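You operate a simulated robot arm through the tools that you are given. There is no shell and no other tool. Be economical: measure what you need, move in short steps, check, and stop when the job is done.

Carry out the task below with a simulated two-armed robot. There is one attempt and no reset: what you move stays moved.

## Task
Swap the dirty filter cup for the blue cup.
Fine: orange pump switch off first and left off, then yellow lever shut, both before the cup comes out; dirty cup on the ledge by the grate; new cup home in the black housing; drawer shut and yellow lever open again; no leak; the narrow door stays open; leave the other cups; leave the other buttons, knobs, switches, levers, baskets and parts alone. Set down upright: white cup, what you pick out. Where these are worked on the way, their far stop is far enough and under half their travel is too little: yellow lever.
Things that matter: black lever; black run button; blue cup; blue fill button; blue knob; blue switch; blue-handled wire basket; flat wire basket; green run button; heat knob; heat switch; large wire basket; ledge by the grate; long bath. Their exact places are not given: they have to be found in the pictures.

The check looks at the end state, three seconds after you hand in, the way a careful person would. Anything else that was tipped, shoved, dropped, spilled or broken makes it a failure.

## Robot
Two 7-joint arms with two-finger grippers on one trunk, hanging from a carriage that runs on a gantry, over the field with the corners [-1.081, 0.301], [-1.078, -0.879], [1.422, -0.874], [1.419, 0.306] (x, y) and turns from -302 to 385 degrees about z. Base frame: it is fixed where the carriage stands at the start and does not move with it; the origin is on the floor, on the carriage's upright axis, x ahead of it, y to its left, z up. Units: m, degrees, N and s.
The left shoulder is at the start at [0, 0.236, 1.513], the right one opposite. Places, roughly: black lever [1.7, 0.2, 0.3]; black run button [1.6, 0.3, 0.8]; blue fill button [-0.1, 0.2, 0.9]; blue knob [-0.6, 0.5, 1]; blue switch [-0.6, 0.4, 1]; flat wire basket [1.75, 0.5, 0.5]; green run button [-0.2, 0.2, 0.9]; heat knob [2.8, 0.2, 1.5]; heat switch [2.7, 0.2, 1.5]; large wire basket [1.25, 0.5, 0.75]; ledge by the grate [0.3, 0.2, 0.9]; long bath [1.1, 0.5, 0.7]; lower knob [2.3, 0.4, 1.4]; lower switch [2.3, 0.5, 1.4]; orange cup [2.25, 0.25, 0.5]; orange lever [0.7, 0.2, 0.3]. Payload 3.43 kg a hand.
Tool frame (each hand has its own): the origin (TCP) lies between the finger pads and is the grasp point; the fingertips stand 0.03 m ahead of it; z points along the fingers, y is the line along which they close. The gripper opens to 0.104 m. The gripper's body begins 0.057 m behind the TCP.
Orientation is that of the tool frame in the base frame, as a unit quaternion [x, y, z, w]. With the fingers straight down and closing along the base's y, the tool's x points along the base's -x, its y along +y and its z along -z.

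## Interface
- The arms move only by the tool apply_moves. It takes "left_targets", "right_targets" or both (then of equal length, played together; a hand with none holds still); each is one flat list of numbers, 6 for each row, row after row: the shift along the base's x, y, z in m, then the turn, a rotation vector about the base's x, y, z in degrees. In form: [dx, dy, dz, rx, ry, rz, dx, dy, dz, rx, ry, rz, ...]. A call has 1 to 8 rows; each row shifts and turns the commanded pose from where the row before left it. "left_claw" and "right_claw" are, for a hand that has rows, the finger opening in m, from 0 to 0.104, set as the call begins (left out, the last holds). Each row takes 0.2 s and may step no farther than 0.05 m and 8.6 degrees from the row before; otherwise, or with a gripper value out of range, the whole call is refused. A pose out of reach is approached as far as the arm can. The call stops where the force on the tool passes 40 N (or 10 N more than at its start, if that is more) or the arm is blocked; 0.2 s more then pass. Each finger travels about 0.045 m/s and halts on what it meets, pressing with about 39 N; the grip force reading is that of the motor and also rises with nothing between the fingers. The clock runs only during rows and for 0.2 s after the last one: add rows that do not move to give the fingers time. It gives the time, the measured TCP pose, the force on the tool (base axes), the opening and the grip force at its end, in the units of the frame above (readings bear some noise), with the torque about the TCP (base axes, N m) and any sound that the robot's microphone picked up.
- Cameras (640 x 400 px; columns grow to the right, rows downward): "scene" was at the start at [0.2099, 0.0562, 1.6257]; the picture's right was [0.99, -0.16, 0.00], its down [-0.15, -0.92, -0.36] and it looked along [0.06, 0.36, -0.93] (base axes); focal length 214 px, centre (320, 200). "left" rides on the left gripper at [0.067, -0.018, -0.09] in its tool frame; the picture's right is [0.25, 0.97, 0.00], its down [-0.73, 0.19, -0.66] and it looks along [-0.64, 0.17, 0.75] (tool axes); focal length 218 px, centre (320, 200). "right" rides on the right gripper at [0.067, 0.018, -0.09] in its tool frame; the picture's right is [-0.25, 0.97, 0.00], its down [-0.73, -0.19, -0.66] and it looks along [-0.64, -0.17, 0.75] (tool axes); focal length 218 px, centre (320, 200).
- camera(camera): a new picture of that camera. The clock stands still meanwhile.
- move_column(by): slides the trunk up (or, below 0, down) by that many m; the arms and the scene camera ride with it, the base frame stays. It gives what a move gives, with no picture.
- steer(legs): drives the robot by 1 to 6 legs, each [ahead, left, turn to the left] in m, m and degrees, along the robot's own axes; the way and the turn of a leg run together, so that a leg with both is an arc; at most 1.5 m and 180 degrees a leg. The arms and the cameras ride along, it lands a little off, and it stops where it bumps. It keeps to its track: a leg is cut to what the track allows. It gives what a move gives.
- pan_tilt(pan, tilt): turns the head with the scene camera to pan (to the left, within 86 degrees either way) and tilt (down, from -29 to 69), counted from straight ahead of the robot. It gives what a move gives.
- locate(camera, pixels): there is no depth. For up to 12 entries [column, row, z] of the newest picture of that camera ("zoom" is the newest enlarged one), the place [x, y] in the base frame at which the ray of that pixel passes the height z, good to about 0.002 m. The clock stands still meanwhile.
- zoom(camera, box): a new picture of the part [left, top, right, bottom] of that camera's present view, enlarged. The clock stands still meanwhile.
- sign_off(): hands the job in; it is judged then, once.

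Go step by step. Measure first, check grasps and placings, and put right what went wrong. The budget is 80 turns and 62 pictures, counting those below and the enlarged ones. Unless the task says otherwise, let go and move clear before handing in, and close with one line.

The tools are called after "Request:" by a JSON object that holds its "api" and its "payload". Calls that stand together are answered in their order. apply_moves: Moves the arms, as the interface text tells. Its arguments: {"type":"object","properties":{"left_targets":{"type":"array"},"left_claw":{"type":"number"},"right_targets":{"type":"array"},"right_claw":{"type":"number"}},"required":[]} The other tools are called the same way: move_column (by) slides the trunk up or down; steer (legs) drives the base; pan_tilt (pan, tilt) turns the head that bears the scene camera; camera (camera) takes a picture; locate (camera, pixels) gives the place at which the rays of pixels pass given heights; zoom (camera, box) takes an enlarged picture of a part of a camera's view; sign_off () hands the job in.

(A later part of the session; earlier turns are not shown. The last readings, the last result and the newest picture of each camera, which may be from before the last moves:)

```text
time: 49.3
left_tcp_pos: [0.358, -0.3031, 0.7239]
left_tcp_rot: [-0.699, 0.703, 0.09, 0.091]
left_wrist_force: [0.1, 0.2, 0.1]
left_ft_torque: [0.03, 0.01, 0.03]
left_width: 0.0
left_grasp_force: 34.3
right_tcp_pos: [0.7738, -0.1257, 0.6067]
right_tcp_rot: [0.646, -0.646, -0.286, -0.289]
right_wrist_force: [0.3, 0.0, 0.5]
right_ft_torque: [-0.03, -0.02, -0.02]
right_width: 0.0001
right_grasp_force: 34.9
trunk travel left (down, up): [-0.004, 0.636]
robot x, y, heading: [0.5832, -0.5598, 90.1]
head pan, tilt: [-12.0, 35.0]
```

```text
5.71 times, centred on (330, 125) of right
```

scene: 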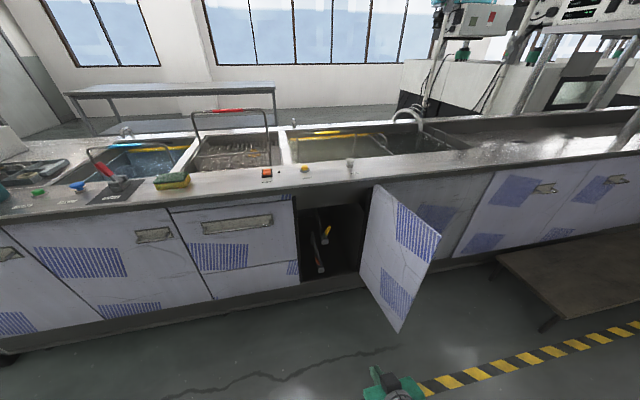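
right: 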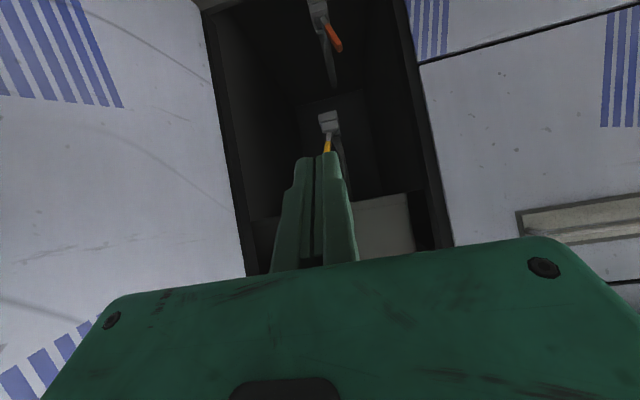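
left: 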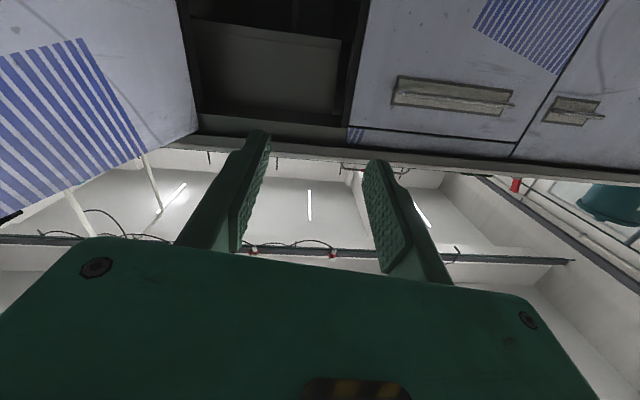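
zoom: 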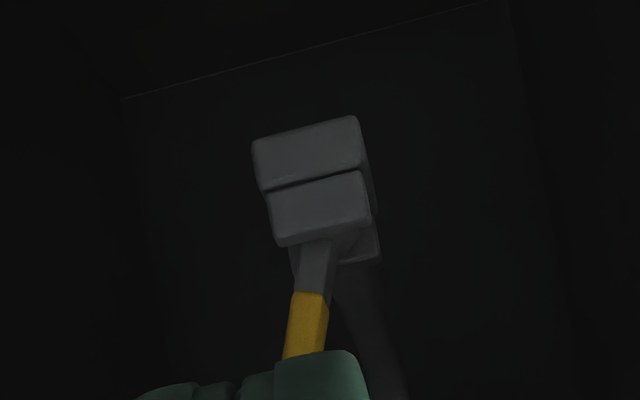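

The valve hub sits at about (0.781, 0.20, 0.455) with its handle leaning to +x. I'll pull the left hand back, drive in, and place the closed right fingers left of the handle.

Request:
{"api": "apply_moves", "payload": {"left_targets": [0, -0.04, 0.02, 0, 0, 0, 0, -0.04, 0.02, 0, 0, 0, 0, 0, 0, 0, 0, 0, 0, 0, 0, 0, 0, 0], "right_targets": [-0.01, 0, -0.04, 0, 0, 0, 0, 0, -0.04, 0, 0, 0, 0, 0, 0, 0, 0, 0, 0, 0, 0, 0, 0, 0]}}

Request:
{"api": "steer", "payload": {"legs": [[0.26, 0, 0]]}}

Request:
{"api": "camera", "payload": {"camera": "right"}}

```text
time: 50.3
left_tcp_pos: [0.3589, -0.3534, 0.7467]
left_tcp_rot: [-0.699, 0.704, 0.089, 0.091]
left_wrist_force: [-1.1, -1.3, -0.7]
left_ft_torque: [0.05, -0.02, 0.02]
left_width: 0.0
left_grasp_force: 34.3
left hand out of reach, approached as far as the arm can: row 2
right_tcp_pos: [0.785, -0.1195, 0.5486]
right_tcp_rot: [0.648, -0.645, -0.286, -0.287]
right_wrist_force: [0.5, -0.3, 1.0]
right_ft_torque: [0.05, -0.01, -0.02]
right_width: 0.0
right_grasp_force: 35.2
right hand out of reach, approached as far as the arm can: row 1, 2
trunk travel left (down, up): [-0.004, 0.636]
robot x, y, heading: [0.5856, -0.5634, 90.0]
head pan, tilt: [-12.0, 35.0]
```

```text
time: 52.1
left_tcp_pos: [0.3586, -0.0928, 0.7484]
left_tcp_rot: [-0.7, 0.703, 0.089, 0.09]
left_wrist_force: [0.2, 0.4, 0.5]
left_ft_torque: [-0.01, 0.01, -0.04]
left_width: 0.0
left_grasp_force: 35.1
right_tcp_pos: [0.7833, 0.1426, 0.5486]
right_tcp_rot: [0.649, -0.644, -0.286, -0.287]
right_wrist_force: [0.1, 0.5, -0.4]
right_ft_torque: [-0.01, 0.02, 0.01]
right_width: 0.0001
right_grasp_force: 35.2
trunk travel left (down, up): [-0.004, 0.636]
robot x, y, heading: [0.5874, -0.3019, 90.2]
head pan, tilt: [-12.0, 35.0]
```

```text
31 pictures are left
```

right: 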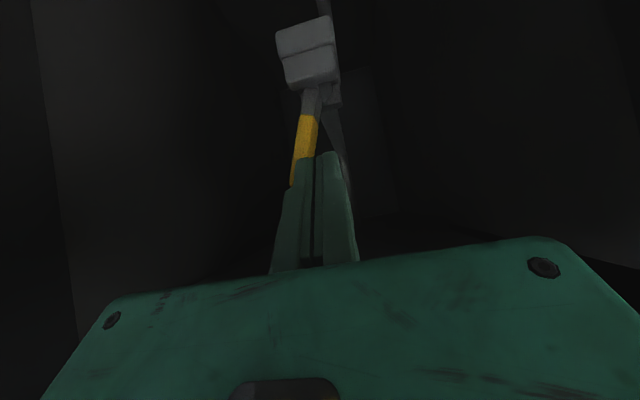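

The right hand is about at its reach limit, and the fingers are slightly high. I'll reduce pitch, which should let them go lower, and shift the base left a bit.

Request:
{"api": "steer", "payload": {"legs": [[0, 0.025, 0]]}}

Request:
{"api": "apply_moves", "payload": {"right_targets": [0, -0.01, -0.02, -8, 0, 0, 0, 0, -0.015, 0, 0, 0, 0, 0, 0, 0, 0, 0]}}

```text
time: 53.0
left_tcp_pos: [0.3376, -0.0916, 0.7476]
left_tcp_rot: [-0.699, 0.704, 0.089, 0.091]
left_wrist_force: [-0.1, -0.4, -0.2]
left_ft_torque: [0.01, 0.05, -0.06]
left_width: 0.0
left_grasp_force: 34.5
right_tcp_pos: [0.7639, 0.1432, 0.5505]
right_tcp_rot: [0.648, -0.644, -0.286, -0.288]
right_wrist_force: [0.4, -0.7, 0.0]
right_ft_torque: [0.0, 0.02, 0.05]
right_width: 0.0
right_grasp_force: 34.6
trunk travel left (down, up): [-0.004, 0.636]
robot x, y, heading: [0.5563, -0.2991, 90.1]
head pan, tilt: [-12.0, 35.0]
```

```text
time: 53.8
left_tcp_pos: [0.333, -0.0915, 0.7475]
left_tcp_rot: [-0.699, 0.704, 0.089, 0.09]
left_wrist_force: [0.8, 0.4, -0.9]
left_ft_torque: [0.04, 0.01, 0.0]
left_width: 0.0
left_grasp_force: 34.4
right_tcp_pos: [0.7584, 0.1347, 0.5139]
right_tcp_rot: [0.667, -0.663, -0.24, -0.241]
right_wrist_force: [0.5, 0.4, -0.1]
right_ft_torque: [0.0, 0.02, -0.03]
right_width: 0.0
right_grasp_force: 34.4
trunk travel left (down, up): [-0.004, 0.636]
robot x, y, heading: [0.5586, -0.3022, 89.9]
head pan, tilt: [-12.0, 35.0]
```

It reached z 0.514. I'll drive forward 0.06 so the fingertips stand beside the handle, and check.

Request:
{"api": "steer", "payload": {"legs": [[0.06, 0, 0]]}}

Request:
{"api": "camera", "payload": {"camera": "right"}}

```text
time: 54.7
left_tcp_pos: [0.333, -0.0334, 0.7484]
left_tcp_rot: [-0.7, 0.703, 0.09, 0.089]
left_wrist_force: [0.7, 0.0, 0.7]
left_ft_torque: [0.0, -0.01, -0.01]
left_width: 0.0001
left_grasp_force: 34.7
right_tcp_pos: [0.759, 0.1914, 0.513]
right_tcp_rot: [0.667, -0.662, -0.241, -0.24]
right_wrist_force: [-0.2, 0.5, 0.8]
right_ft_torque: [-0.05, -0.04, -0.01]
right_width: 0.0
right_grasp_force: 34.8
trunk travel left (down, up): [-0.004, 0.636]
robot x, y, heading: [0.5585, -0.2404, 90.1]
head pan, tilt: [-12.0, 35.0]
```

```text
30 pictures are left
```

right: 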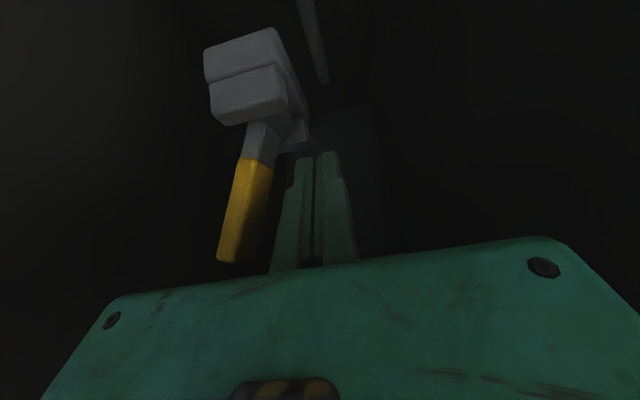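

The fingertips are now beside the yellow handle (left in image is +x). I'll push gently toward +x and feel for movement.

Request:
{"api": "apply_moves", "payload": {"right_targets": [0.015, 0, 0, 0, 0, 0, 0.015, 0, 0, 0, 0, 0, 0.015, 0, 0, 0, 0, 0, 0.015, 0, 0, 0, 0, 0]}}

Request:
{"api": "camera", "payload": {"camera": "right"}}

```text
time: 55.4
left_tcp_pos: [0.3239, -0.0337, 0.7482]
left_tcp_rot: [-0.701, 0.702, 0.091, 0.09]
left_wrist_force: [0.3, 0.0, -0.1]
left_ft_torque: [-0.01, 0.03, -0.02]
left_width: 0.0001
left_grasp_force: 34.5
right_tcp_pos: [0.7737, 0.1942, 0.5155]
right_tcp_rot: [0.669, -0.66, -0.252, -0.232]
right_wrist_force: [-36.8, -1.4, 2.3]
right_ft_torque: [-0.05, 0.64, 0.06]
right_width: 0.0
right_grasp_force: 35.0
trunk travel left (down, up): [-0.004, 0.636]
robot x, y, heading: [0.5556, -0.2375, 90.5]
head pan, tilt: [-12.0, 35.0]
stopped in row 3 (right hand): the force on the tool passed its limit at 48 N (the readings are from after the stop); the commanded pose is now the measured one
```

```text
29 pictures are left
```

right: 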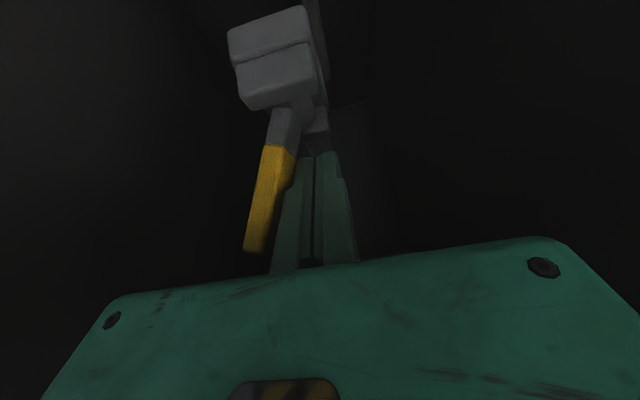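

Blocked at 48 N: that side is the handle's open stop, so it must swing toward −x. I'll back off and go around to its +x side.

Request:
{"api": "apply_moves", "payload": {"right_targets": [-0.012, 0, 0, 0, 0, 0, 0, 0, 0, 0, 0, 0]}}

Request:
{"api": "steer", "payload": {"legs": [[-0.075, 0, 0], [0, -0.078, 0], [0.075, 0, 0]]}}

Request:
{"api": "camera", "payload": {"camera": "right"}}

```text
time: 56.0
left_tcp_pos: [0.3297, -0.0314, 0.7485]
left_tcp_rot: [-0.7, 0.703, 0.09, 0.089]
left_wrist_force: [-0.4, 0.6, -0.2]
left_ft_torque: [0.01, 0.04, -0.05]
left_width: 0.0
left_grasp_force: 35.1
right_tcp_pos: [0.7736, 0.1946, 0.5168]
right_tcp_rot: [0.667, -0.661, -0.247, -0.24]
right_wrist_force: [-10.5, 1.7, -1.6]
right_ft_torque: [0.01, 0.17, 0.06]
right_width: 0.0
right_grasp_force: 34.9
trunk travel left (down, up): [-0.004, 0.636]
robot x, y, heading: [0.5557, -0.2407, 90.2]
head pan, tilt: [-12.0, 35.0]
```

```text
time: 58.3
left_tcp_pos: [0.4107, -0.0318, 0.7476]
left_tcp_rot: [-0.7, 0.702, 0.089, 0.09]
left_wrist_force: [0.6, -0.6, 0.3]
left_ft_torque: [0.0, 0.02, 0.02]
left_width: 0.0
left_grasp_force: 34.6
right_tcp_pos: [0.8555, 0.1936, 0.5165]
right_tcp_rot: [0.667, -0.661, -0.246, -0.239]
right_wrist_force: [-0.6, 0.4, 1.1]
right_ft_torque: [-0.01, 0.03, 0.02]
right_width: 0.0
right_grasp_force: 34.6
trunk travel left (down, up): [-0.004, 0.636]
robot x, y, heading: [0.6384, -0.2402, 90.4]
head pan, tilt: [-12.0, 35.0]
```

```text
28 pictures are left
```

right: 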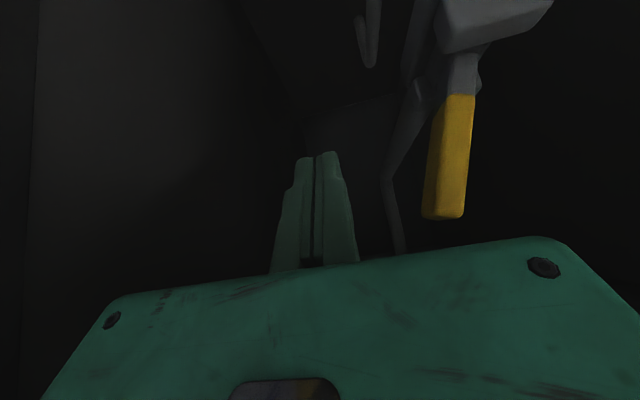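

The fingers are now on the +x side of the handle. I'll push toward −x.

Request:
{"api": "apply_moves", "payload": {"right_targets": [-0.02, 0, 0, 0, 0, 0, -0.015, 0, 0, 0, 0, 0, -0.01, 0, 0, 0, 0, 0, -0.01, 0, 0, 0, 0, 0, -0.01, 0, -0.003, 0, 0, 0, -0.01, 0, -0.003, 0, 0, 0, -0.01, 0, -0.003, 0, 0, 0]}}

Request:
{"api": "camera", "payload": {"camera": "right"}}

```text
time: 59.9
left_tcp_pos: [0.4095, -0.0326, 0.7469]
left_tcp_rot: [-0.7, 0.702, 0.089, 0.09]
left_wrist_force: [-0.5, -0.1, -0.5]
left_ft_torque: [-0.03, 0.0, 0.0]
left_width: 0.0
left_grasp_force: 34.4
right_tcp_pos: [0.8122, 0.1962, 0.522]
right_tcp_rot: [0.669, -0.66, -0.246, -0.237]
right_wrist_force: [0.5, -0.7, -1.0]
right_ft_torque: [-0.02, 0.02, 0.03]
right_width: 0.0
right_grasp_force: 34.2
right hand out of reach, approached as far as the arm can: row 3, 4, 5, 6, 7
trunk travel left (down, up): [-0.004, 0.636]
robot x, y, heading: [0.6311, -0.2427, 90.1]
head pan, tilt: [-12.0, 35.0]
```

```text
27 pictures are left
```

right: 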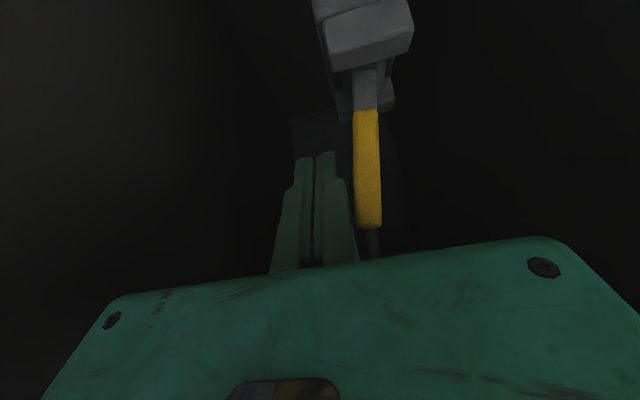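

The arm can't go further −x relative to the base, so I'll use the base: a small sideways step to push the handle.

Request:
{"api": "steer", "payload": {"legs": [[0, 0.04, 0]]}}

Request:
{"api": "steer", "payload": {"legs": [[0, 0.03, 0]]}}

Request:
{"api": "camera", "payload": {"camera": "right"}}

```text
time: 60.9
left_tcp_pos: [0.373, -0.0336, 0.7469]
left_tcp_rot: [-0.7, 0.702, 0.09, 0.091]
left_wrist_force: [0.4, -0.5, -0.1]
left_ft_torque: [0.02, -0.03, -0.03]
left_width: 0.0
left_grasp_force: 34.8
right_tcp_pos: [0.7821, 0.1972, 0.5219]
right_tcp_rot: [0.667, -0.66, -0.241, -0.248]
right_wrist_force: [-0.2, -0.2, 0.8]
right_ft_torque: [0.0, 0.0, -0.04]
right_width: 0.0
right_grasp_force: 34.2
trunk travel left (down, up): [-0.004, 0.636]
robot x, y, heading: [0.5985, -0.2441, 90.6]
head pan, tilt: [-12.0, 35.0]
stopped in leg 1: the force on the tool passed its limit at 60 N (the readings are from after the stop); the commanded pose is now the measured one
```

```text
time: 61.8
left_tcp_pos: [0.3596, -0.031, 0.7465]
left_tcp_rot: [-0.699, 0.704, 0.087, 0.091]
left_wrist_force: [0.4, -0.2, 0.4]
left_ft_torque: [0.0, -0.03, -0.01]
left_width: 0.0
left_grasp_force: 34.9
right_tcp_pos: [0.7794, 0.1973, 0.5238]
right_tcp_rot: [0.665, -0.661, -0.232, -0.259]
right_wrist_force: [22.0, 0.8, 2.5]
right_ft_torque: [0.02, -0.31, 0.04]
right_width: 0.0001
right_grasp_force: 34.9
trunk travel left (down, up): [-0.004, 0.636]
robot x, y, heading: [0.5784, -0.2451, 90.0]
head pan, tilt: [-12.0, 35.0]
stopped in leg 1: the force on the tool passed its limit at 49 N (the readings are from after the stop); the commanded pose is now the measured one
```

```text
26 pictures are left
```

right: 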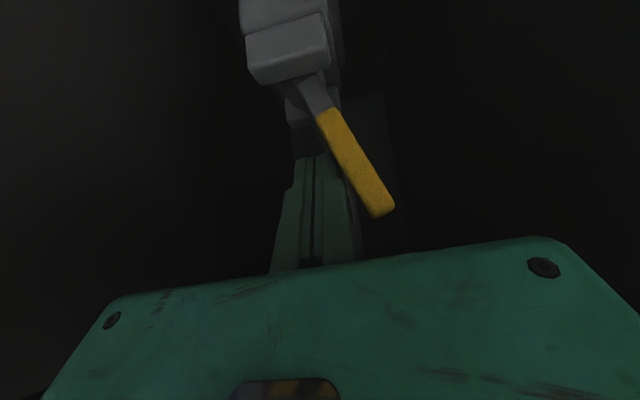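

The handle swung about 45° and now resists at ~50 N: it appears to be at its far stop, mirroring the orange lever's lean. I'll back out and check from the scene camera.

Request:
{"api": "apply_moves", "payload": {"right_targets": [0.015, 0, 0, 0, 0, 0, 0.01, 0, 0, 0, 0, 0]}}

Request:
{"api": "steer", "payload": {"legs": [[-0.4, 0, 0]]}}

Request:
{"api": "zoom", "payload": {"camera": "scene", "box": [200, 190, 420, 330]}}

```text
time: 62.4
left_tcp_pos: [0.3556, -0.0323, 0.7471]
left_tcp_rot: [-0.698, 0.704, 0.089, 0.091]
left_wrist_force: [0.2, 0.3, -0.3]
left_ft_torque: [-0.02, 0.03, 0.02]
left_width: 0.0001
left_grasp_force: 34.5
right_tcp_pos: [0.7974, 0.1957, 0.523]
right_tcp_rot: [0.665, -0.661, -0.233, -0.257]
right_wrist_force: [0.6, -0.4, 0.0]
right_ft_torque: [0.0, 0.03, 0.03]
right_width: 0.0
right_grasp_force: 34.6
trunk travel left (down, up): [-0.004, 0.636]
robot x, y, heading: [0.5788, -0.245, 90.1]
head pan, tilt: [-12.0, 35.0]
```

```text
time: 64.8
left_tcp_pos: [0.3546, -0.4202, 0.7474]
left_tcp_rot: [-0.698, 0.705, 0.089, 0.091]
left_wrist_force: [0.0, 0.7, -0.1]
left_ft_torque: [-0.01, 0.0, 0.0]
left_width: 0.0
left_grasp_force: 34.4
right_tcp_pos: [0.7973, -0.1916, 0.5235]
right_tcp_rot: [0.664, -0.662, -0.234, -0.256]
right_wrist_force: [-0.7, -0.1, -0.6]
right_ft_torque: [-0.02, -0.01, 0.04]
right_width: 0.0
right_grasp_force: 35.2
trunk travel left (down, up): [-0.004, 0.636]
robot x, y, heading: [0.5813, -0.6318, 90.1]
head pan, tilt: [-12.0, 35.0]
```

```text
2.86 times, centred on (310, 260) of scene
```

zoom: 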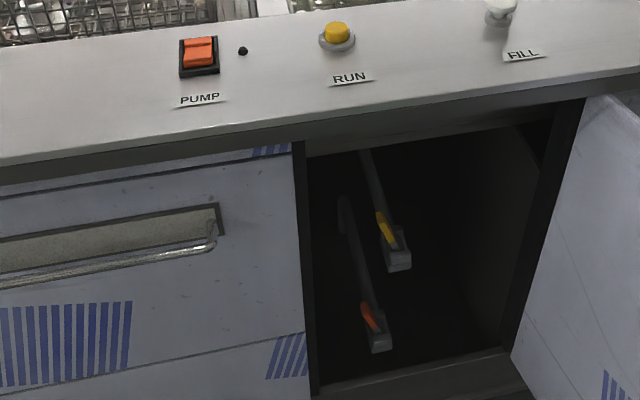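

The yellow handle now leans like the shut orange one, so it's closed. Next the drawer: I'll zoom on the handle to learn its shape and position.

Request:
{"api": "pan_tilt", "payload": {"pan": 10, "tilt": 42}}

Request:
{"api": "camera", "payload": {"camera": "scene"}}

Request:
{"api": "zoom", "payload": {"camera": "scene", "box": [230, 180, 390, 280]}}

```text
time: 65.7
left_tcp_pos: [0.3545, -0.4209, 0.7468]
left_tcp_rot: [-0.698, 0.705, 0.088, 0.091]
left_wrist_force: [0.5, -0.6, -0.4]
left_ft_torque: [-0.02, 0.0, -0.01]
left_width: 0.0
left_grasp_force: 35.0
right_tcp_pos: [0.797, -0.1908, 0.5229]
right_tcp_rot: [0.665, -0.661, -0.234, -0.256]
right_wrist_force: [0.0, -0.3, -0.2]
right_ft_torque: [0.06, -0.01, 0.0]
right_width: 0.0001
right_grasp_force: 35.1
trunk travel left (down, up): [-0.004, 0.636]
robot x, y, heading: [0.5758, -0.6335, 90.1]
head pan, tilt: [10.0, 42.0]
```

```text
24 pictures are left
```

scene: 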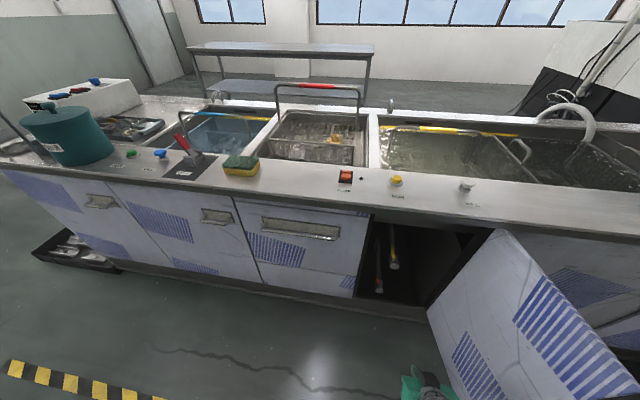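

```text
4.00 times, centred on (310, 230) of scene
```

zoom: 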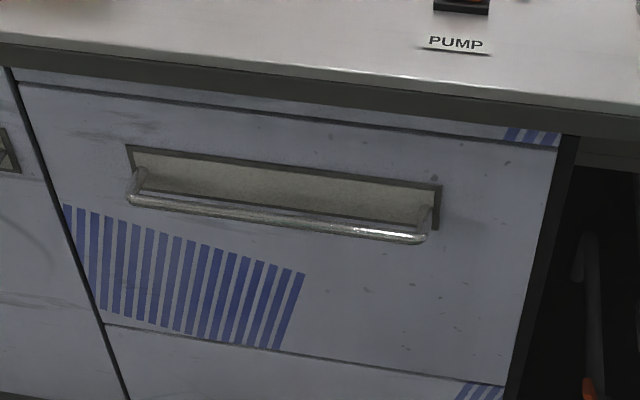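

The drawer handle is a bar from zoom (130,200) to (428,240), standing off a plate. I'll take rays, then bring the left hand near with its camera for a second ray.

Request:
{"api": "locate", "payload": {"camera": "zoom", "pixels": [[132, 200, 0.74], [132, 200, 0.7], [425, 238, 0.74], [425, 238, 0.7], [275, 221, 0.74], [275, 221, 0.7], [275, 195, 0.74], [275, 195, 0.7], [290, 110, 0.82], [290, 110, 0.8], [500, 385, 0.5], [500, 385, 0.55]]}}

Request:
{"api": "apply_moves", "payload": {"left_targets": [0.03, 0, 0.02, 0, 0, 0, 0.03, 0, 0.02, 0, 0, 0, 0.03, 0, 0.03, 0, 0, 0, 0, 0.02, 0.03, 0, 0, 0, 0, 0, 0, 0, 0, 0], "left_claw": 0.06}}

Request:
{"api": "steer", "payload": {"legs": [[0.22, 0, 0]]}}

Request:
{"api": "camera", "payload": {"camera": "left"}}

```text
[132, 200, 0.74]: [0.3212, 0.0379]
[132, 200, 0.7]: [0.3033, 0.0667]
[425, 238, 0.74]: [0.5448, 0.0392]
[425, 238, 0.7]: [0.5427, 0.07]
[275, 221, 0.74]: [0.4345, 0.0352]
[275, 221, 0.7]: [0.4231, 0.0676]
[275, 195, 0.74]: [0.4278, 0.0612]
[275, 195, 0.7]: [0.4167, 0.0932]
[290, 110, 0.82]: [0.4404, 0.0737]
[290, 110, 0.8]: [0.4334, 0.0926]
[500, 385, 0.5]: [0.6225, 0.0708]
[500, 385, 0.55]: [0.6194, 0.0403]
```

```text
time: 66.9
left_tcp_pos: [0.4417, -0.3818, 0.7856]
left_tcp_rot: [-0.698, 0.704, 0.09, 0.091]
left_wrist_force: [0.6, -0.1, 1.0]
left_ft_torque: [-0.01, 0.0, 0.0]
left_width: 0.0604
left_grasp_force: 0.0
left hand out of reach, approached as far as the arm can: row 2, 3, 4
right_tcp_pos: [0.7966, -0.1934, 0.5227]
right_tcp_rot: [0.665, -0.661, -0.235, -0.257]
right_wrist_force: [-0.2, 0.0, -0.2]
right_ft_torque: [0.02, -0.02, 0.02]
right_width: 0.0
right_grasp_force: 34.9
trunk travel left (down, up): [-0.004, 0.636]
robot x, y, heading: [0.5756, -0.6293, 89.9]
head pan, tilt: [10.0, 42.0]
```

```text
time: 68.6
left_tcp_pos: [0.4426, -0.1659, 0.7866]
left_tcp_rot: [-0.699, 0.703, 0.091, 0.092]
left_wrist_force: [0.1, 0.1, 0.1]
left_ft_torque: [0.01, -0.02, -0.02]
left_width: 0.0602
left_grasp_force: 0.0
right_tcp_pos: [0.7965, 0.0236, 0.5217]
right_tcp_rot: [0.665, -0.661, -0.234, -0.255]
right_wrist_force: [-0.1, -0.7, -1.1]
right_ft_torque: [-0.03, -0.02, 0.01]
right_width: 0.0003
right_grasp_force: 34.4
trunk travel left (down, up): [-0.004, 0.636]
robot x, y, heading: [0.5783, -0.4149, 90.0]
head pan, tilt: [10.0, 42.0]
```

```text
22 pictures are left
```

left: 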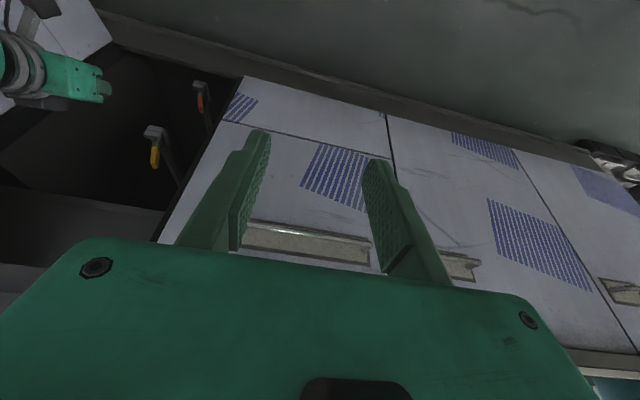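

Request:
{"api": "locate", "payload": {"camera": "left", "pixels": [[310, 231, 0.74], [310, 231, 0.72], [310, 231, 0.7], [478, 263, 0.74], [478, 263, 0.72], [478, 263, 0.7], [247, 222, 0.72], [310, 259, 0.74]]}}

```text
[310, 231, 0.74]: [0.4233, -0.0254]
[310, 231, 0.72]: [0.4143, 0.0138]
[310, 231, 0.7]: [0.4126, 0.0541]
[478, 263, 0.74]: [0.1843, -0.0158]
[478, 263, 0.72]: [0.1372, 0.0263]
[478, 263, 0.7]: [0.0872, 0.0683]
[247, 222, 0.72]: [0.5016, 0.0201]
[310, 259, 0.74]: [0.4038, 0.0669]
```

The bar sits at about y 0.077, z 0.689, spanning x 0.30–0.545, partly beneath the bench lip. I'll back up, un-pitch the right hand, and roll the left hand 90° so its fingers can pinch the bar.

Request:
{"api": "steer", "payload": {"legs": [[-0.2, 0, 0]]}}

Request:
{"api": "apply_moves", "payload": {"left_targets": [0, 0, 0, -7.4, 0, 0, 0, 0, 0, -7.4, 0, 0, 0, 0, 0, 0, 0, 8.5, 0, 0, 0, 0, 0, 8.5, 0, 0, 0, 0, 0, 8.5, 0, 0, 0, 0, 0, 8.5, 0, 0, 0, 0, 0, 8.5, 0, 0, 0, 0, 0, 8.5], "right_targets": [0, 0, 0.03, -8, 0, 0, 0, 0, 0.03, -8, 0, 0, 0, 0, 0.03, -8, 0, 0, 0, 0, 0.03, -8, 0, 0, 0, 0, 0.03, -7, 0, 0, 0, 0, 0.03, 0, 0, 0, 0, 0, 0.03, 0, 0, 0, 0, 0, 0.03, 0, 0, 0]}}

Request:
{"api": "apply_moves", "payload": {"left_targets": [0, 0, 0, 0, 0, 8.5, 0, 0, 0, 0, 0, 8.5, 0, 0, 0, 0, 0, 8.5, 0, 0, 0, 0, 0, 8.5, 0, 0, 0, 0, 0, 5, 0, 0, -0.02, 8, 0, 0, 0, 0, -0.02, 8, 0, 0, 0, 0, -0.02, 8, 0, 0]}}

```text
time: 70.2
left_tcp_pos: [0.4409, -0.3679, 0.7869]
left_tcp_rot: [-0.698, 0.704, 0.09, 0.092]
left_wrist_force: [-0.8, -1.0, -0.1]
left_ft_torque: [-0.02, 0.0, -0.03]
left_width: 0.06
left_grasp_force: 0.0
right_tcp_pos: [0.7963, -0.1776, 0.5227]
right_tcp_rot: [0.665, -0.661, -0.234, -0.257]
right_wrist_force: [-1.0, -0.5, -0.3]
right_ft_torque: [-0.03, -0.01, 0.0]
right_width: 0.0002
right_grasp_force: 34.9
trunk travel left (down, up): [-0.004, 0.636]
robot x, y, heading: [0.579, -0.6161, 90.4]
head pan, tilt: [10.0, 42.0]
```

```text
time: 72.0
left_tcp_pos: [0.4294, -0.3188, 0.7311]
left_tcp_rot: [0.941, -0.337, 0.001, -0.002]
left_wrist_force: [-0.8, -1.3, -0.3]
left_ft_torque: [-0.01, -0.01, -0.03]
left_width: 0.0599
left_grasp_force: 0.0
left hand out of reach, approached as far as the arm can: row 1, 2, 8
right_tcp_pos: [0.7972, -0.1769, 0.7592]
right_tcp_rot: [0.712, -0.702, -0.001, -0.02]
right_wrist_force: [0.8, 0.8, -0.5]
right_ft_torque: [0.02, 0.0, 0.02]
right_width: 0.0004
right_grasp_force: 34.6
right hand out of reach, approached as far as the arm can: row 8
trunk travel left (down, up): [-0.004, 0.636]
robot x, y, heading: [0.581, -0.6184, 89.9]
head pan, tilt: [10.0, 42.0]
```

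```text
time: 73.8
left_tcp_pos: [0.1896, -0.3358, 0.721]
left_tcp_rot: [0.978, -0.006, 0.001, -0.208]
left_wrist_force: [1.0, -0.1, -0.9]
left_ft_torque: [0.05, 0.03, 0.03]
left_width: 0.0601
left_grasp_force: 0.0
left hand out of reach, approached as far as the arm can: row 1, 2, 3, 4, 5, 8
right_tcp_pos: [0.7961, -0.1786, 0.759]
right_tcp_rot: [0.712, -0.702, -0.002, -0.02]
right_wrist_force: [-0.3, 0.2, -0.7]
right_ft_torque: [0.0, -0.02, -0.04]
right_width: 0.0002
right_grasp_force: 34.8
trunk travel left (down, up): [-0.004, 0.636]
robot x, y, heading: [0.5799, -0.6175, 89.8]
head pan, tilt: [10.0, 42.0]
```

The left hand is now rolled 90° with 24° forward pitch, though it drifted left. I'll bring it forward and pitch it further.

Request:
{"api": "apply_moves", "payload": {"left_targets": [0, 0.04, -0.01, 8, 0, 0, 0, 0.04, -0.01, 8, 0, 0, 0.02, 0.04, 0, 8, 0, 0, 0.03, 0, 0, 0, 0, 0, 0.04, 0, 0, 0, 0, 0, 0.03, 0, 0, 0, 0, 0, 0, 0, 0, 0, 0, 0], "left_claw": 0.05}}

Request:
{"api": "camera", "payload": {"camera": "scene"}}

```text
time: 75.4
left_tcp_pos: [0.1652, -0.3172, 0.8376]
left_tcp_rot: [0.932, -0.011, 0.0, -0.361]
left_wrist_force: [0.5, 0.5, -0.5]
left_ft_torque: [0.01, -0.03, -0.03]
left_width: 0.0499
left_grasp_force: 0.0
left hand out of reach, approached as far as the arm can: row 1, 2, 3, 4, 5, 6
right_tcp_pos: [0.7979, -0.1763, 0.7596]
right_tcp_rot: [0.712, -0.702, -0.002, -0.021]
right_wrist_force: [-0.6, 0.2, 0.3]
right_ft_torque: [-0.03, 0.04, -0.03]
right_width: 0.0
right_grasp_force: 35.3
trunk travel left (down, up): [-0.004, 0.636]
robot x, y, heading: [0.5789, -0.6171, 89.9]
head pan, tilt: [10.0, 42.0]
```

```text
21 pictures are left
```

scene: 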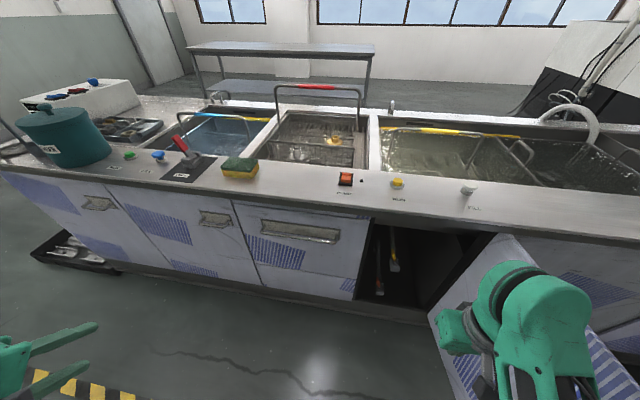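

The left hand's rolled posture is badly placed. Instead, the right hand in its natural posture can grip the right leg of the U-handle (x≈0.54). I'll unroll the left, pitch the right, and shift the robot left.

Request:
{"api": "apply_moves", "payload": {"left_targets": [0, 0, 0, -8, 0, 0, 0, 0, 0, -8, 0, 0, 0, 0, 0, -8, 0, 0, 0, 0, 0, -8, 0, 0, 0, 0, 0, -8, 0, 0, 0.02, 0, 0, 0, 0, -8.5, 0.02, 0, 0, 0, 0, -8.5, 0.02, 0, 0, 0, 0, -8.5], "right_targets": [0, 0, 0, 7.5, 0, 0, 0, 0, 0, 7.5, 0, 0, 0, 0, 0, 7.5, 0, 0, 0, 0, 0, 7.5, 0, 0, 0, 0, 0, 7.5, 0, 0, 0, 0, 0, 7.5, 0, 0, 0, 0, 0, 0, 0, 0, 0, 0, 0, 0, 0, 0], "right_claw": 0.05}}

Request:
{"api": "apply_moves", "payload": {"left_targets": [0.02, 0, 0, 0, 0, -8.5, 0.02, 0, 0, 0, 0, -8.5, 0.02, 0, 0, 0, 0, -8.5, 0.02, 0, 0, 0, 0, -8.5, 0, 0, 0, 0, 0, -8.5, 0, 0, 0, 0, 0, -8.5, 0, 0, 0, 0, 0, -8.5, 0, 0, 0, 0, 0, -5]}}

Request:
{"api": "steer", "payload": {"legs": [[0, 0.253, 0]]}}

Request:
{"api": "camera", "payload": {"camera": "right"}}

```text
time: 77.2
left_tcp_pos: [0.2344, -0.3178, 0.74]
left_tcp_rot: [0.973, -0.23, 0.007, -0.021]
left_wrist_force: [0.6, -0.9, -0.2]
left_ft_torque: [0.01, 0.02, 0.0]
left_width: 0.0498
left_grasp_force: 0.0
left hand out of reach, approached as far as the arm can: row 3, 4, 5
right_tcp_pos: [0.7964, -0.1765, 0.759]
right_tcp_rot: [0.651, -0.648, -0.27, -0.29]
right_wrist_force: [0.4, -0.3, -0.1]
right_ft_torque: [0.02, -0.02, -0.01]
right_width: 0.0501
right_grasp_force: 0.2
trunk travel left (down, up): [-0.004, 0.636]
robot x, y, heading: [0.5779, -0.6192, 90.1]
head pan, tilt: [10.0, 42.0]
```

```text
time: 79.0
left_tcp_pos: [0.3127, -0.3087, 0.7282]
left_tcp_rot: [-0.7, 0.714, -0.017, 0.013]
left_wrist_force: [-0.4, -1.1, -0.2]
left_ft_torque: [0.0, -0.01, -0.02]
left_width: 0.05
left_grasp_force: 0.1
left hand out of reach, approached as far as the arm can: row 2, 3, 5, 7
right_tcp_pos: [0.7969, -0.1761, 0.7591]
right_tcp_rot: [0.65, -0.648, -0.268, -0.291]
right_wrist_force: [0.0, -0.5, 0.2]
right_ft_torque: [-0.01, 0.03, -0.01]
right_width: 0.05
right_grasp_force: 0.2
trunk travel left (down, up): [-0.004, 0.636]
robot x, y, heading: [0.5781, -0.6207, 90.0]
head pan, tilt: [10.0, 42.0]
```

```text
time: 80.8
left_tcp_pos: [0.0671, -0.3063, 0.7281]
left_tcp_rot: [-0.699, 0.715, -0.017, 0.013]
left_wrist_force: [0.5, 1.1, -0.6]
left_ft_torque: [-0.01, -0.01, -0.03]
left_width: 0.0498
left_grasp_force: 0.0
right_tcp_pos: [0.5495, -0.1785, 0.7592]
right_tcp_rot: [0.65, -0.649, -0.268, -0.291]
right_wrist_force: [0.1, -0.3, 0.1]
right_ft_torque: [-0.01, 0.02, 0.05]
right_width: 0.0502
right_grasp_force: 0.1
trunk travel left (down, up): [-0.004, 0.636]
robot x, y, heading: [0.3302, -0.6179, 89.8]
head pan, tilt: [10.0, 42.0]
```

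```text
20 pictures are left
```

right: 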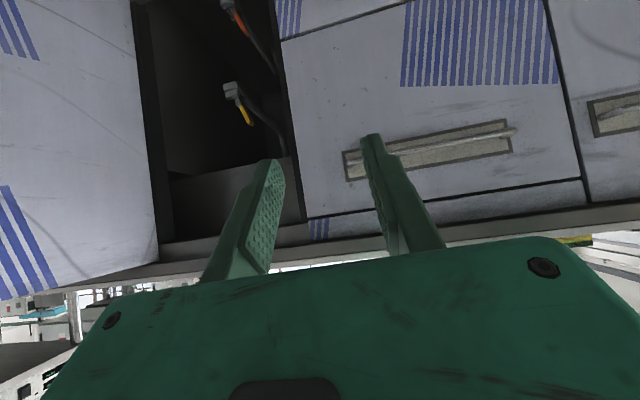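

The bar's right end is near (350,163) beside the right finger. I'll locate its ends with this new ray.

Request:
{"api": "locate", "payload": {"camera": "right", "pixels": [[352, 160, 0.71], [352, 160, 0.69], [352, 160, 0.67], [513, 131, 0.71], [513, 131, 0.69], [513, 131, 0.67], [450, 142, 0.7], [450, 142, 0.68], [346, 152, 0.72], [349, 180, 0.74]]}}

Request:
{"api": "zoom", "payload": {"camera": "right", "box": [310, 90, 550, 210]}}

```text
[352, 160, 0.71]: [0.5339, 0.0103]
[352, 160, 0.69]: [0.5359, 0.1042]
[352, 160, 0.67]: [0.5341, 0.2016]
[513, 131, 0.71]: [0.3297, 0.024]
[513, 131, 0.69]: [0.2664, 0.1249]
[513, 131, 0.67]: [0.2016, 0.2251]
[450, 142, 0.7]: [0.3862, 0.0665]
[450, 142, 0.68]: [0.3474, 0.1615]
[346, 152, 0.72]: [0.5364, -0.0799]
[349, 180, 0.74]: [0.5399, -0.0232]
```

```text
2.67 times, centred on (430, 150) of right
```

zoom: 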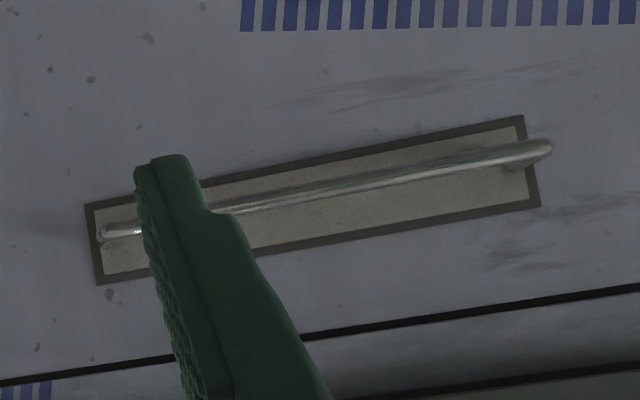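

Combining rays puts the bar at y≈0.066, z≈0.702, with the panel at ~0.10: too tight for the leg grip. I'll try rolling the right hand the other way about its tool axis to pinch the bar itself.

Request:
{"api": "apply_moves", "payload": {"right_targets": [0, 0, 0, 0, -6, 6, 0, 0, 0, 0, -6, 6, 0, 0, 0, 0, -6, 6, 0, 0, 0, 0, -6, 6, 0, 0, 0, 0, -6, 6, 0, 0, 0, 0, -6, 6, 0, 0, 0, 0, -6, 6, 0, 0, 0, 0, -6, 6]}}

```text
time: 82.6
left_tcp_pos: [0.0655, -0.3059, 0.7285]
left_tcp_rot: [-0.699, 0.715, -0.017, 0.013]
left_wrist_force: [0.2, -0.2, 0.2]
left_ft_torque: [0.03, -0.01, 0.02]
left_width: 0.0501
left_grasp_force: 0.0
right_tcp_pos: [0.5498, -0.1772, 0.7598]
right_tcp_rot: [0.901, -0.167, -0.081, -0.392]
right_wrist_force: [-0.1, 0.1, 0.4]
right_ft_torque: [0.0, 0.03, 0.01]
right_width: 0.05
right_grasp_force: 0.0
trunk travel left (down, up): [-0.004, 0.636]
robot x, y, heading: [0.3265, -0.6138, 89.8]
head pan, tilt: [10.0, 42.0]
```

That works without reach problems. I'll finish the roll, lower the hand, centre it on the bar and check.

Request:
{"api": "apply_moves", "payload": {"right_targets": [0, 0, 0, 0, -6, 6, 0, 0, 0, 0, -6, 6, 0, 0, -0.02, 0, -3, 3, 0, 0, -0.02, 5, 0, 0, 0, 0, 0, 0, 0, 0], "right_claw": 0.032}}

Request:
{"api": "steer", "payload": {"legs": [[0.12, 0.11, 0]]}}

Request:
{"api": "camera", "payload": {"camera": "right"}}

```text
time: 83.8
left_tcp_pos: [0.0646, -0.3059, 0.7286]
left_tcp_rot: [-0.699, 0.714, -0.016, 0.013]
left_wrist_force: [-0.4, 0.2, -0.2]
left_ft_torque: [0.01, -0.01, 0.0]
left_width: 0.0499
left_grasp_force: 0.1
right_tcp_pos: [0.5502, -0.1756, 0.7201]
right_tcp_rot: [0.9, 0.004, -0.013, -0.436]
right_wrist_force: [0.0, 0.3, -0.5]
right_ft_torque: [-0.01, 0.01, 0.01]
right_width: 0.0318
right_grasp_force: 0.1
trunk travel left (down, up): [-0.004, 0.636]
robot x, y, heading: [0.3322, -0.6227, 89.8]
head pan, tilt: [10.0, 42.0]
```

```text
time: 85.2
left_tcp_pos: [-0.0412, -0.1857, 0.7278]
left_tcp_rot: [-0.699, 0.715, -0.016, 0.012]
left_wrist_force: [-1.1, -0.6, 0.1]
left_ft_torque: [0.01, 0.0, -0.02]
left_width: 0.0501
left_grasp_force: 0.1
right_tcp_pos: [0.4415, -0.0578, 0.7198]
right_tcp_rot: [0.9, 0.004, -0.013, -0.436]
right_wrist_force: [0.0, -0.5, 0.2]
right_ft_torque: [0.01, -0.01, -0.01]
right_width: 0.0319
right_grasp_force: 0.1
trunk travel left (down, up): [-0.004, 0.636]
robot x, y, heading: [0.2238, -0.4991, 89.8]
head pan, tilt: [10.0, 42.0]
```

```text
18 pictures are left
```

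right: 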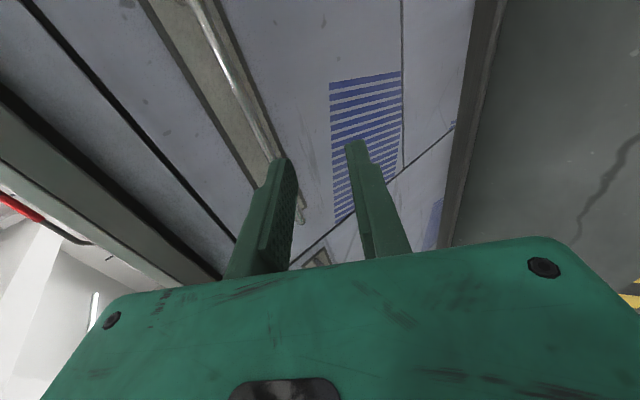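

The bar passes between the fingers in view, with the upper finger at (280,170) and lower at (355,150). I'll lower 1 cm and approach most of the way, then check alignment.

Request:
{"api": "apply_moves", "payload": {"right_targets": [0, 0.035, -0.01, 0, 0, 0, 0, 0.04, 0, 0, 0, 0, 0, 0, 0, 0, 0, 0]}}

Request:
{"api": "camera", "payload": {"camera": "right"}}

```text
time: 86.0
left_tcp_pos: [-0.0428, -0.1881, 0.7276]
left_tcp_rot: [-0.699, 0.715, -0.017, 0.013]
left_wrist_force: [0.3, -0.1, -0.1]
left_ft_torque: [0.05, -0.02, 0.01]
left_width: 0.0498
left_grasp_force: 0.1
right_tcp_pos: [0.4415, 0.0166, 0.7096]
right_tcp_rot: [0.9, 0.004, -0.012, -0.435]
right_wrist_force: [-0.3, -0.3, -0.5]
right_ft_torque: [0.0, 0.0, 0.01]
right_width: 0.0319
right_grasp_force: 0.1
trunk travel left (down, up): [-0.004, 0.636]
robot x, y, heading: [0.2233, -0.497, 89.7]
head pan, tilt: [10.0, 42.0]
```

```text
17 pictures are left
```

right: 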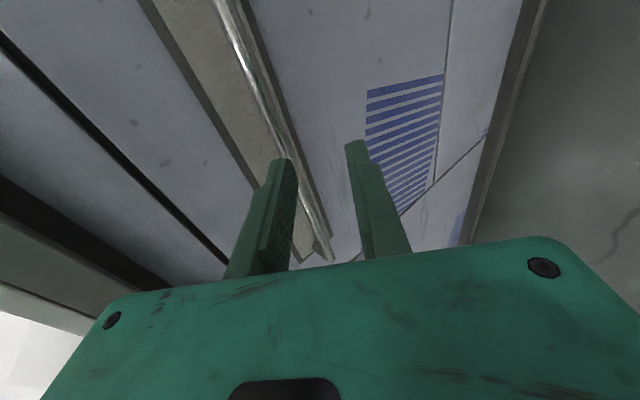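

The bar now lies between the fingers and is centring as I approach. I'll advance the last 3.5 cm and close.

Request:
{"api": "apply_moves", "payload": {"right_targets": [0, 0.02, 0, 0, 0, 0, 0, 0.018, 0, 0, 0, 0, 0, 0, 0, 0, 0, 0]}}

Request:
{"api": "apply_moves", "payload": {"right_targets": [0, 0, 0, 0, 0, 0, 0, 0, 0, 0, 0, 0, 0, 0, 0, 0, 0, 0], "right_claw": 0}}

```text
time: 86.8
left_tcp_pos: [-0.0426, -0.1861, 0.7288]
left_tcp_rot: [-0.699, 0.715, -0.017, 0.012]
left_wrist_force: [0.4, 0.2, -0.8]
left_ft_torque: [-0.02, -0.02, -0.01]
left_width: 0.0502
left_grasp_force: 0.0
right_tcp_pos: [0.4409, 0.0574, 0.7089]
right_tcp_rot: [0.9, 0.003, -0.013, -0.436]
right_wrist_force: [-0.6, -0.2, -0.6]
right_ft_torque: [0.03, 0.01, 0.01]
right_width: 0.032
right_grasp_force: 0.0
trunk travel left (down, up): [-0.004, 0.636]
robot x, y, heading: [0.2208, -0.4971, 90.1]
head pan, tilt: [10.0, 42.0]
```

```text
time: 87.6
left_tcp_pos: [-0.0441, -0.1859, 0.7276]
left_tcp_rot: [-0.699, 0.715, -0.017, 0.013]
left_wrist_force: [0.3, 0.3, -0.3]
left_ft_torque: [0.01, -0.01, 0.0]
left_width: 0.05
left_grasp_force: 0.1
right_tcp_pos: [0.4394, 0.0568, 0.7088]
right_tcp_rot: [0.901, 0.004, -0.012, -0.434]
right_wrist_force: [0.8, 1.8, -6.8]
right_ft_torque: [-0.09, -0.35, 0.34]
right_width: 0.0107
right_grasp_force: 44.7
trunk travel left (down, up): [-0.004, 0.636]
robot x, y, heading: [0.2173, -0.4955, 89.7]
head pan, tilt: [10.0, 42.0]
```

The fingers hold the bar (width 10.7 mm, 45 N). I'll pull by driving back.

Request:
{"api": "steer", "payload": {"legs": [[-0.15, 0, 0]]}}

Request:
{"api": "steer", "payload": {"legs": [[-0.17, 0, 0]]}}

Request:
{"api": "pan_tilt", "payload": {"pan": -15, "tilt": 52}}

Request:
{"api": "camera", "payload": {"camera": "scene"}}

```text
time: 89.0
left_tcp_pos: [-0.0423, -0.3363, 0.7279]
left_tcp_rot: [-0.7, 0.714, -0.017, 0.013]
left_wrist_force: [0.4, 0.2, 0.0]
left_ft_torque: [0.01, -0.01, -0.02]
left_width: 0.05
left_grasp_force: 0.0
right_tcp_pos: [0.4414, -0.0933, 0.709]
right_tcp_rot: [0.9, 0.004, -0.012, -0.435]
right_wrist_force: [7.6, 2.8, -14.3]
right_ft_torque: [-0.12, -0.84, -0.5]
right_width: 0.0108
right_grasp_force: 44.3
trunk travel left (down, up): [-0.004, 0.636]
robot x, y, heading: [0.2177, -0.6516, 89.9]
head pan, tilt: [10.0, 42.0]
```

```text
time: 90.5
left_tcp_pos: [-0.043, -0.5068, 0.728]
left_tcp_rot: [-0.698, 0.715, -0.016, 0.014]
left_wrist_force: [-0.2, -0.4, -0.3]
left_ft_torque: [0.0, 0.02, 0.05]
left_width: 0.0504
left_grasp_force: 0.0
right_tcp_pos: [0.4424, -0.263, 0.7088]
right_tcp_rot: [0.9, 0.003, -0.011, -0.435]
right_wrist_force: [2.1, 2.7, -1.7]
right_ft_torque: [-0.01, 0.24, 1.14]
right_width: 0.0106
right_grasp_force: 44.2
trunk travel left (down, up): [-0.004, 0.636]
robot x, y, heading: [0.2207, -0.818, 89.7]
head pan, tilt: [10.0, 42.0]
```

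```text
time: 91.4
left_tcp_pos: [-0.0421, -0.5061, 0.7291]
left_tcp_rot: [-0.698, 0.716, -0.017, 0.013]
left_wrist_force: [0.2, 0.7, -0.4]
left_ft_torque: [0.01, -0.01, -0.01]
left_width: 0.05
left_grasp_force: 0.0
right_tcp_pos: [0.4416, -0.2648, 0.709]
right_tcp_rot: [0.9, 0.002, -0.012, -0.435]
right_wrist_force: [0.8, -0.4, 3.2]
right_ft_torque: [0.03, -0.27, 0.46]
right_width: 0.0105
right_grasp_force: 44.2
trunk travel left (down, up): [-0.004, 0.636]
robot x, y, heading: [0.2191, -0.8173, 89.7]
head pan, tilt: [-15.0, 52.0]
```

```text
16 pictures are left
```

scene: 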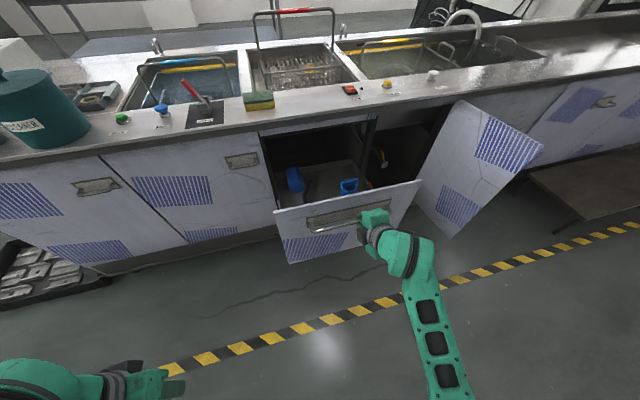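

The drawer slid out; inside are blue objects at (296,180) and (348,187). I'll enlarge.

Request:
{"api": "zoom", "payload": {"camera": "scene", "box": [255, 130, 415, 230]}}

```text
4.00 times, centred on (335, 180) of scene
```

zoom: 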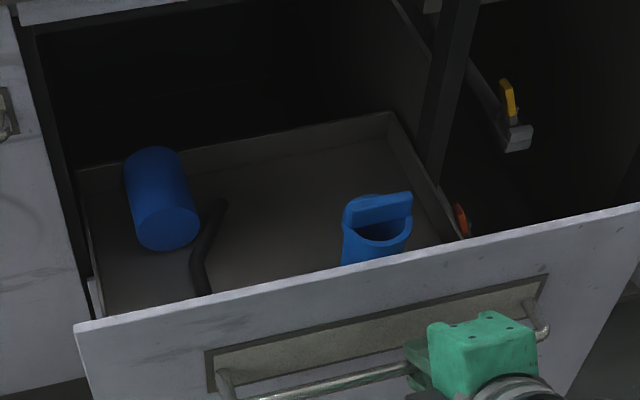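

One blue cylinder with a closed end at (163,200), and one blue cup with a bail at (378,235), plus a black tube. I'll release the bar, back out and raise the trunk for a view from above.

Request:
{"api": "apply_moves", "payload": {"right_targets": [0, 0, 0, 0, 0, 0, 0, 0, 0, 0, 0, 0, 0, -0.03, 0.005, 0, 0, 0, 0, -0.03, 0.01, 0, 0, 0], "right_claw": 0.04}}

Request:
{"api": "move_column", "payload": {"by": 0.4}}

Request:
{"api": "pan_tilt", "payload": {"pan": -15, "tilt": 58}}

Request:
{"api": "zoom", "payload": {"camera": "scene", "box": [240, 110, 400, 210]}}

```text
time: 92.4
left_tcp_pos: [-0.0428, -0.507, 0.7278]
left_tcp_rot: [-0.698, 0.715, -0.017, 0.013]
left_wrist_force: [0.0, 0.1, 0.4]
left_ft_torque: [0.02, 0.0, -0.02]
left_width: 0.0502
left_grasp_force: 0.1
right_tcp_pos: [0.4386, -0.3256, 0.7236]
right_tcp_rot: [0.901, 0.003, -0.013, -0.434]
right_wrist_force: [-1.1, 0.6, -0.4]
right_ft_torque: [0.01, 0.01, -0.01]
right_width: 0.0403
right_grasp_force: 0.1
trunk travel left (down, up): [-0.004, 0.636]
robot x, y, heading: [0.2201, -0.8197, 90.0]
head pan, tilt: [-15.0, 52.0]
```

```text
time: 96.2
left_tcp_pos: [-0.0436, -0.5065, 1.1284]
left_tcp_rot: [-0.698, 0.716, -0.016, 0.014]
left_wrist_force: [0.1, 0.3, 0.6]
left_ft_torque: [0.02, -0.02, 0.01]
left_width: 0.0503
left_grasp_force: 0.1
right_tcp_pos: [0.4398, -0.3228, 1.1237]
right_tcp_rot: [0.901, 0.003, -0.012, -0.435]
right_wrist_force: [1.1, 0.2, 0.3]
right_ft_torque: [0.03, 0.0, 0.0]
right_width: 0.0397
right_grasp_force: 0.0
trunk travel left (down, up): [-0.404, 0.236]
robot x, y, heading: [0.2225, -0.8181, 89.4]
head pan, tilt: [-15.0, 52.0]
```

```text
time: 96.9
left_tcp_pos: [-0.0443, -0.5073, 1.129]
left_tcp_rot: [-0.699, 0.715, -0.016, 0.014]
left_wrist_force: [-0.2, -0.7, -0.9]
left_ft_torque: [0.03, 0.0, 0.0]
left_width: 0.0501
left_grasp_force: 0.1
right_tcp_pos: [0.4397, -0.324, 1.1235]
right_tcp_rot: [0.901, 0.003, -0.012, -0.434]
right_wrist_force: [-0.5, 0.3, 0.2]
right_ft_torque: [-0.03, -0.01, 0.02]
right_width: 0.0398
right_grasp_force: 0.1
trunk travel left (down, up): [-0.404, 0.236]
robot x, y, heading: [0.2211, -0.817, 89.6]
head pan, tilt: [-15.0, 58.0]
```

```text
4.00 times, centred on (320, 160) of scene
```

zoom: 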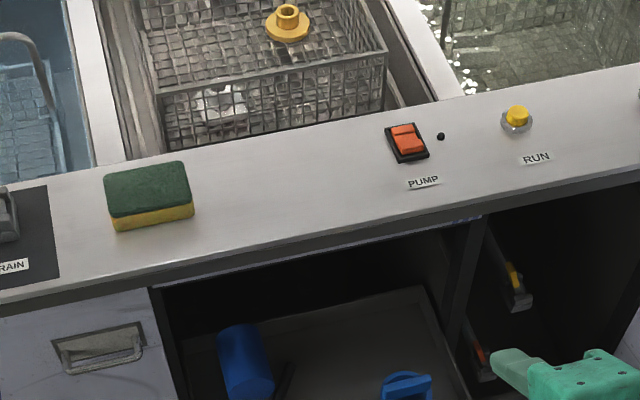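

Request:
{"api": "zoom", "payload": {"camera": "scene", "box": [240, 185, 400, 285]}}

```text
4.00 times, centred on (320, 235) of scene
```

zoom: 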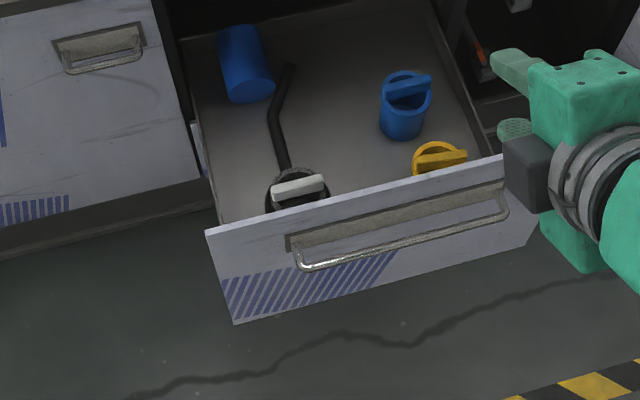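

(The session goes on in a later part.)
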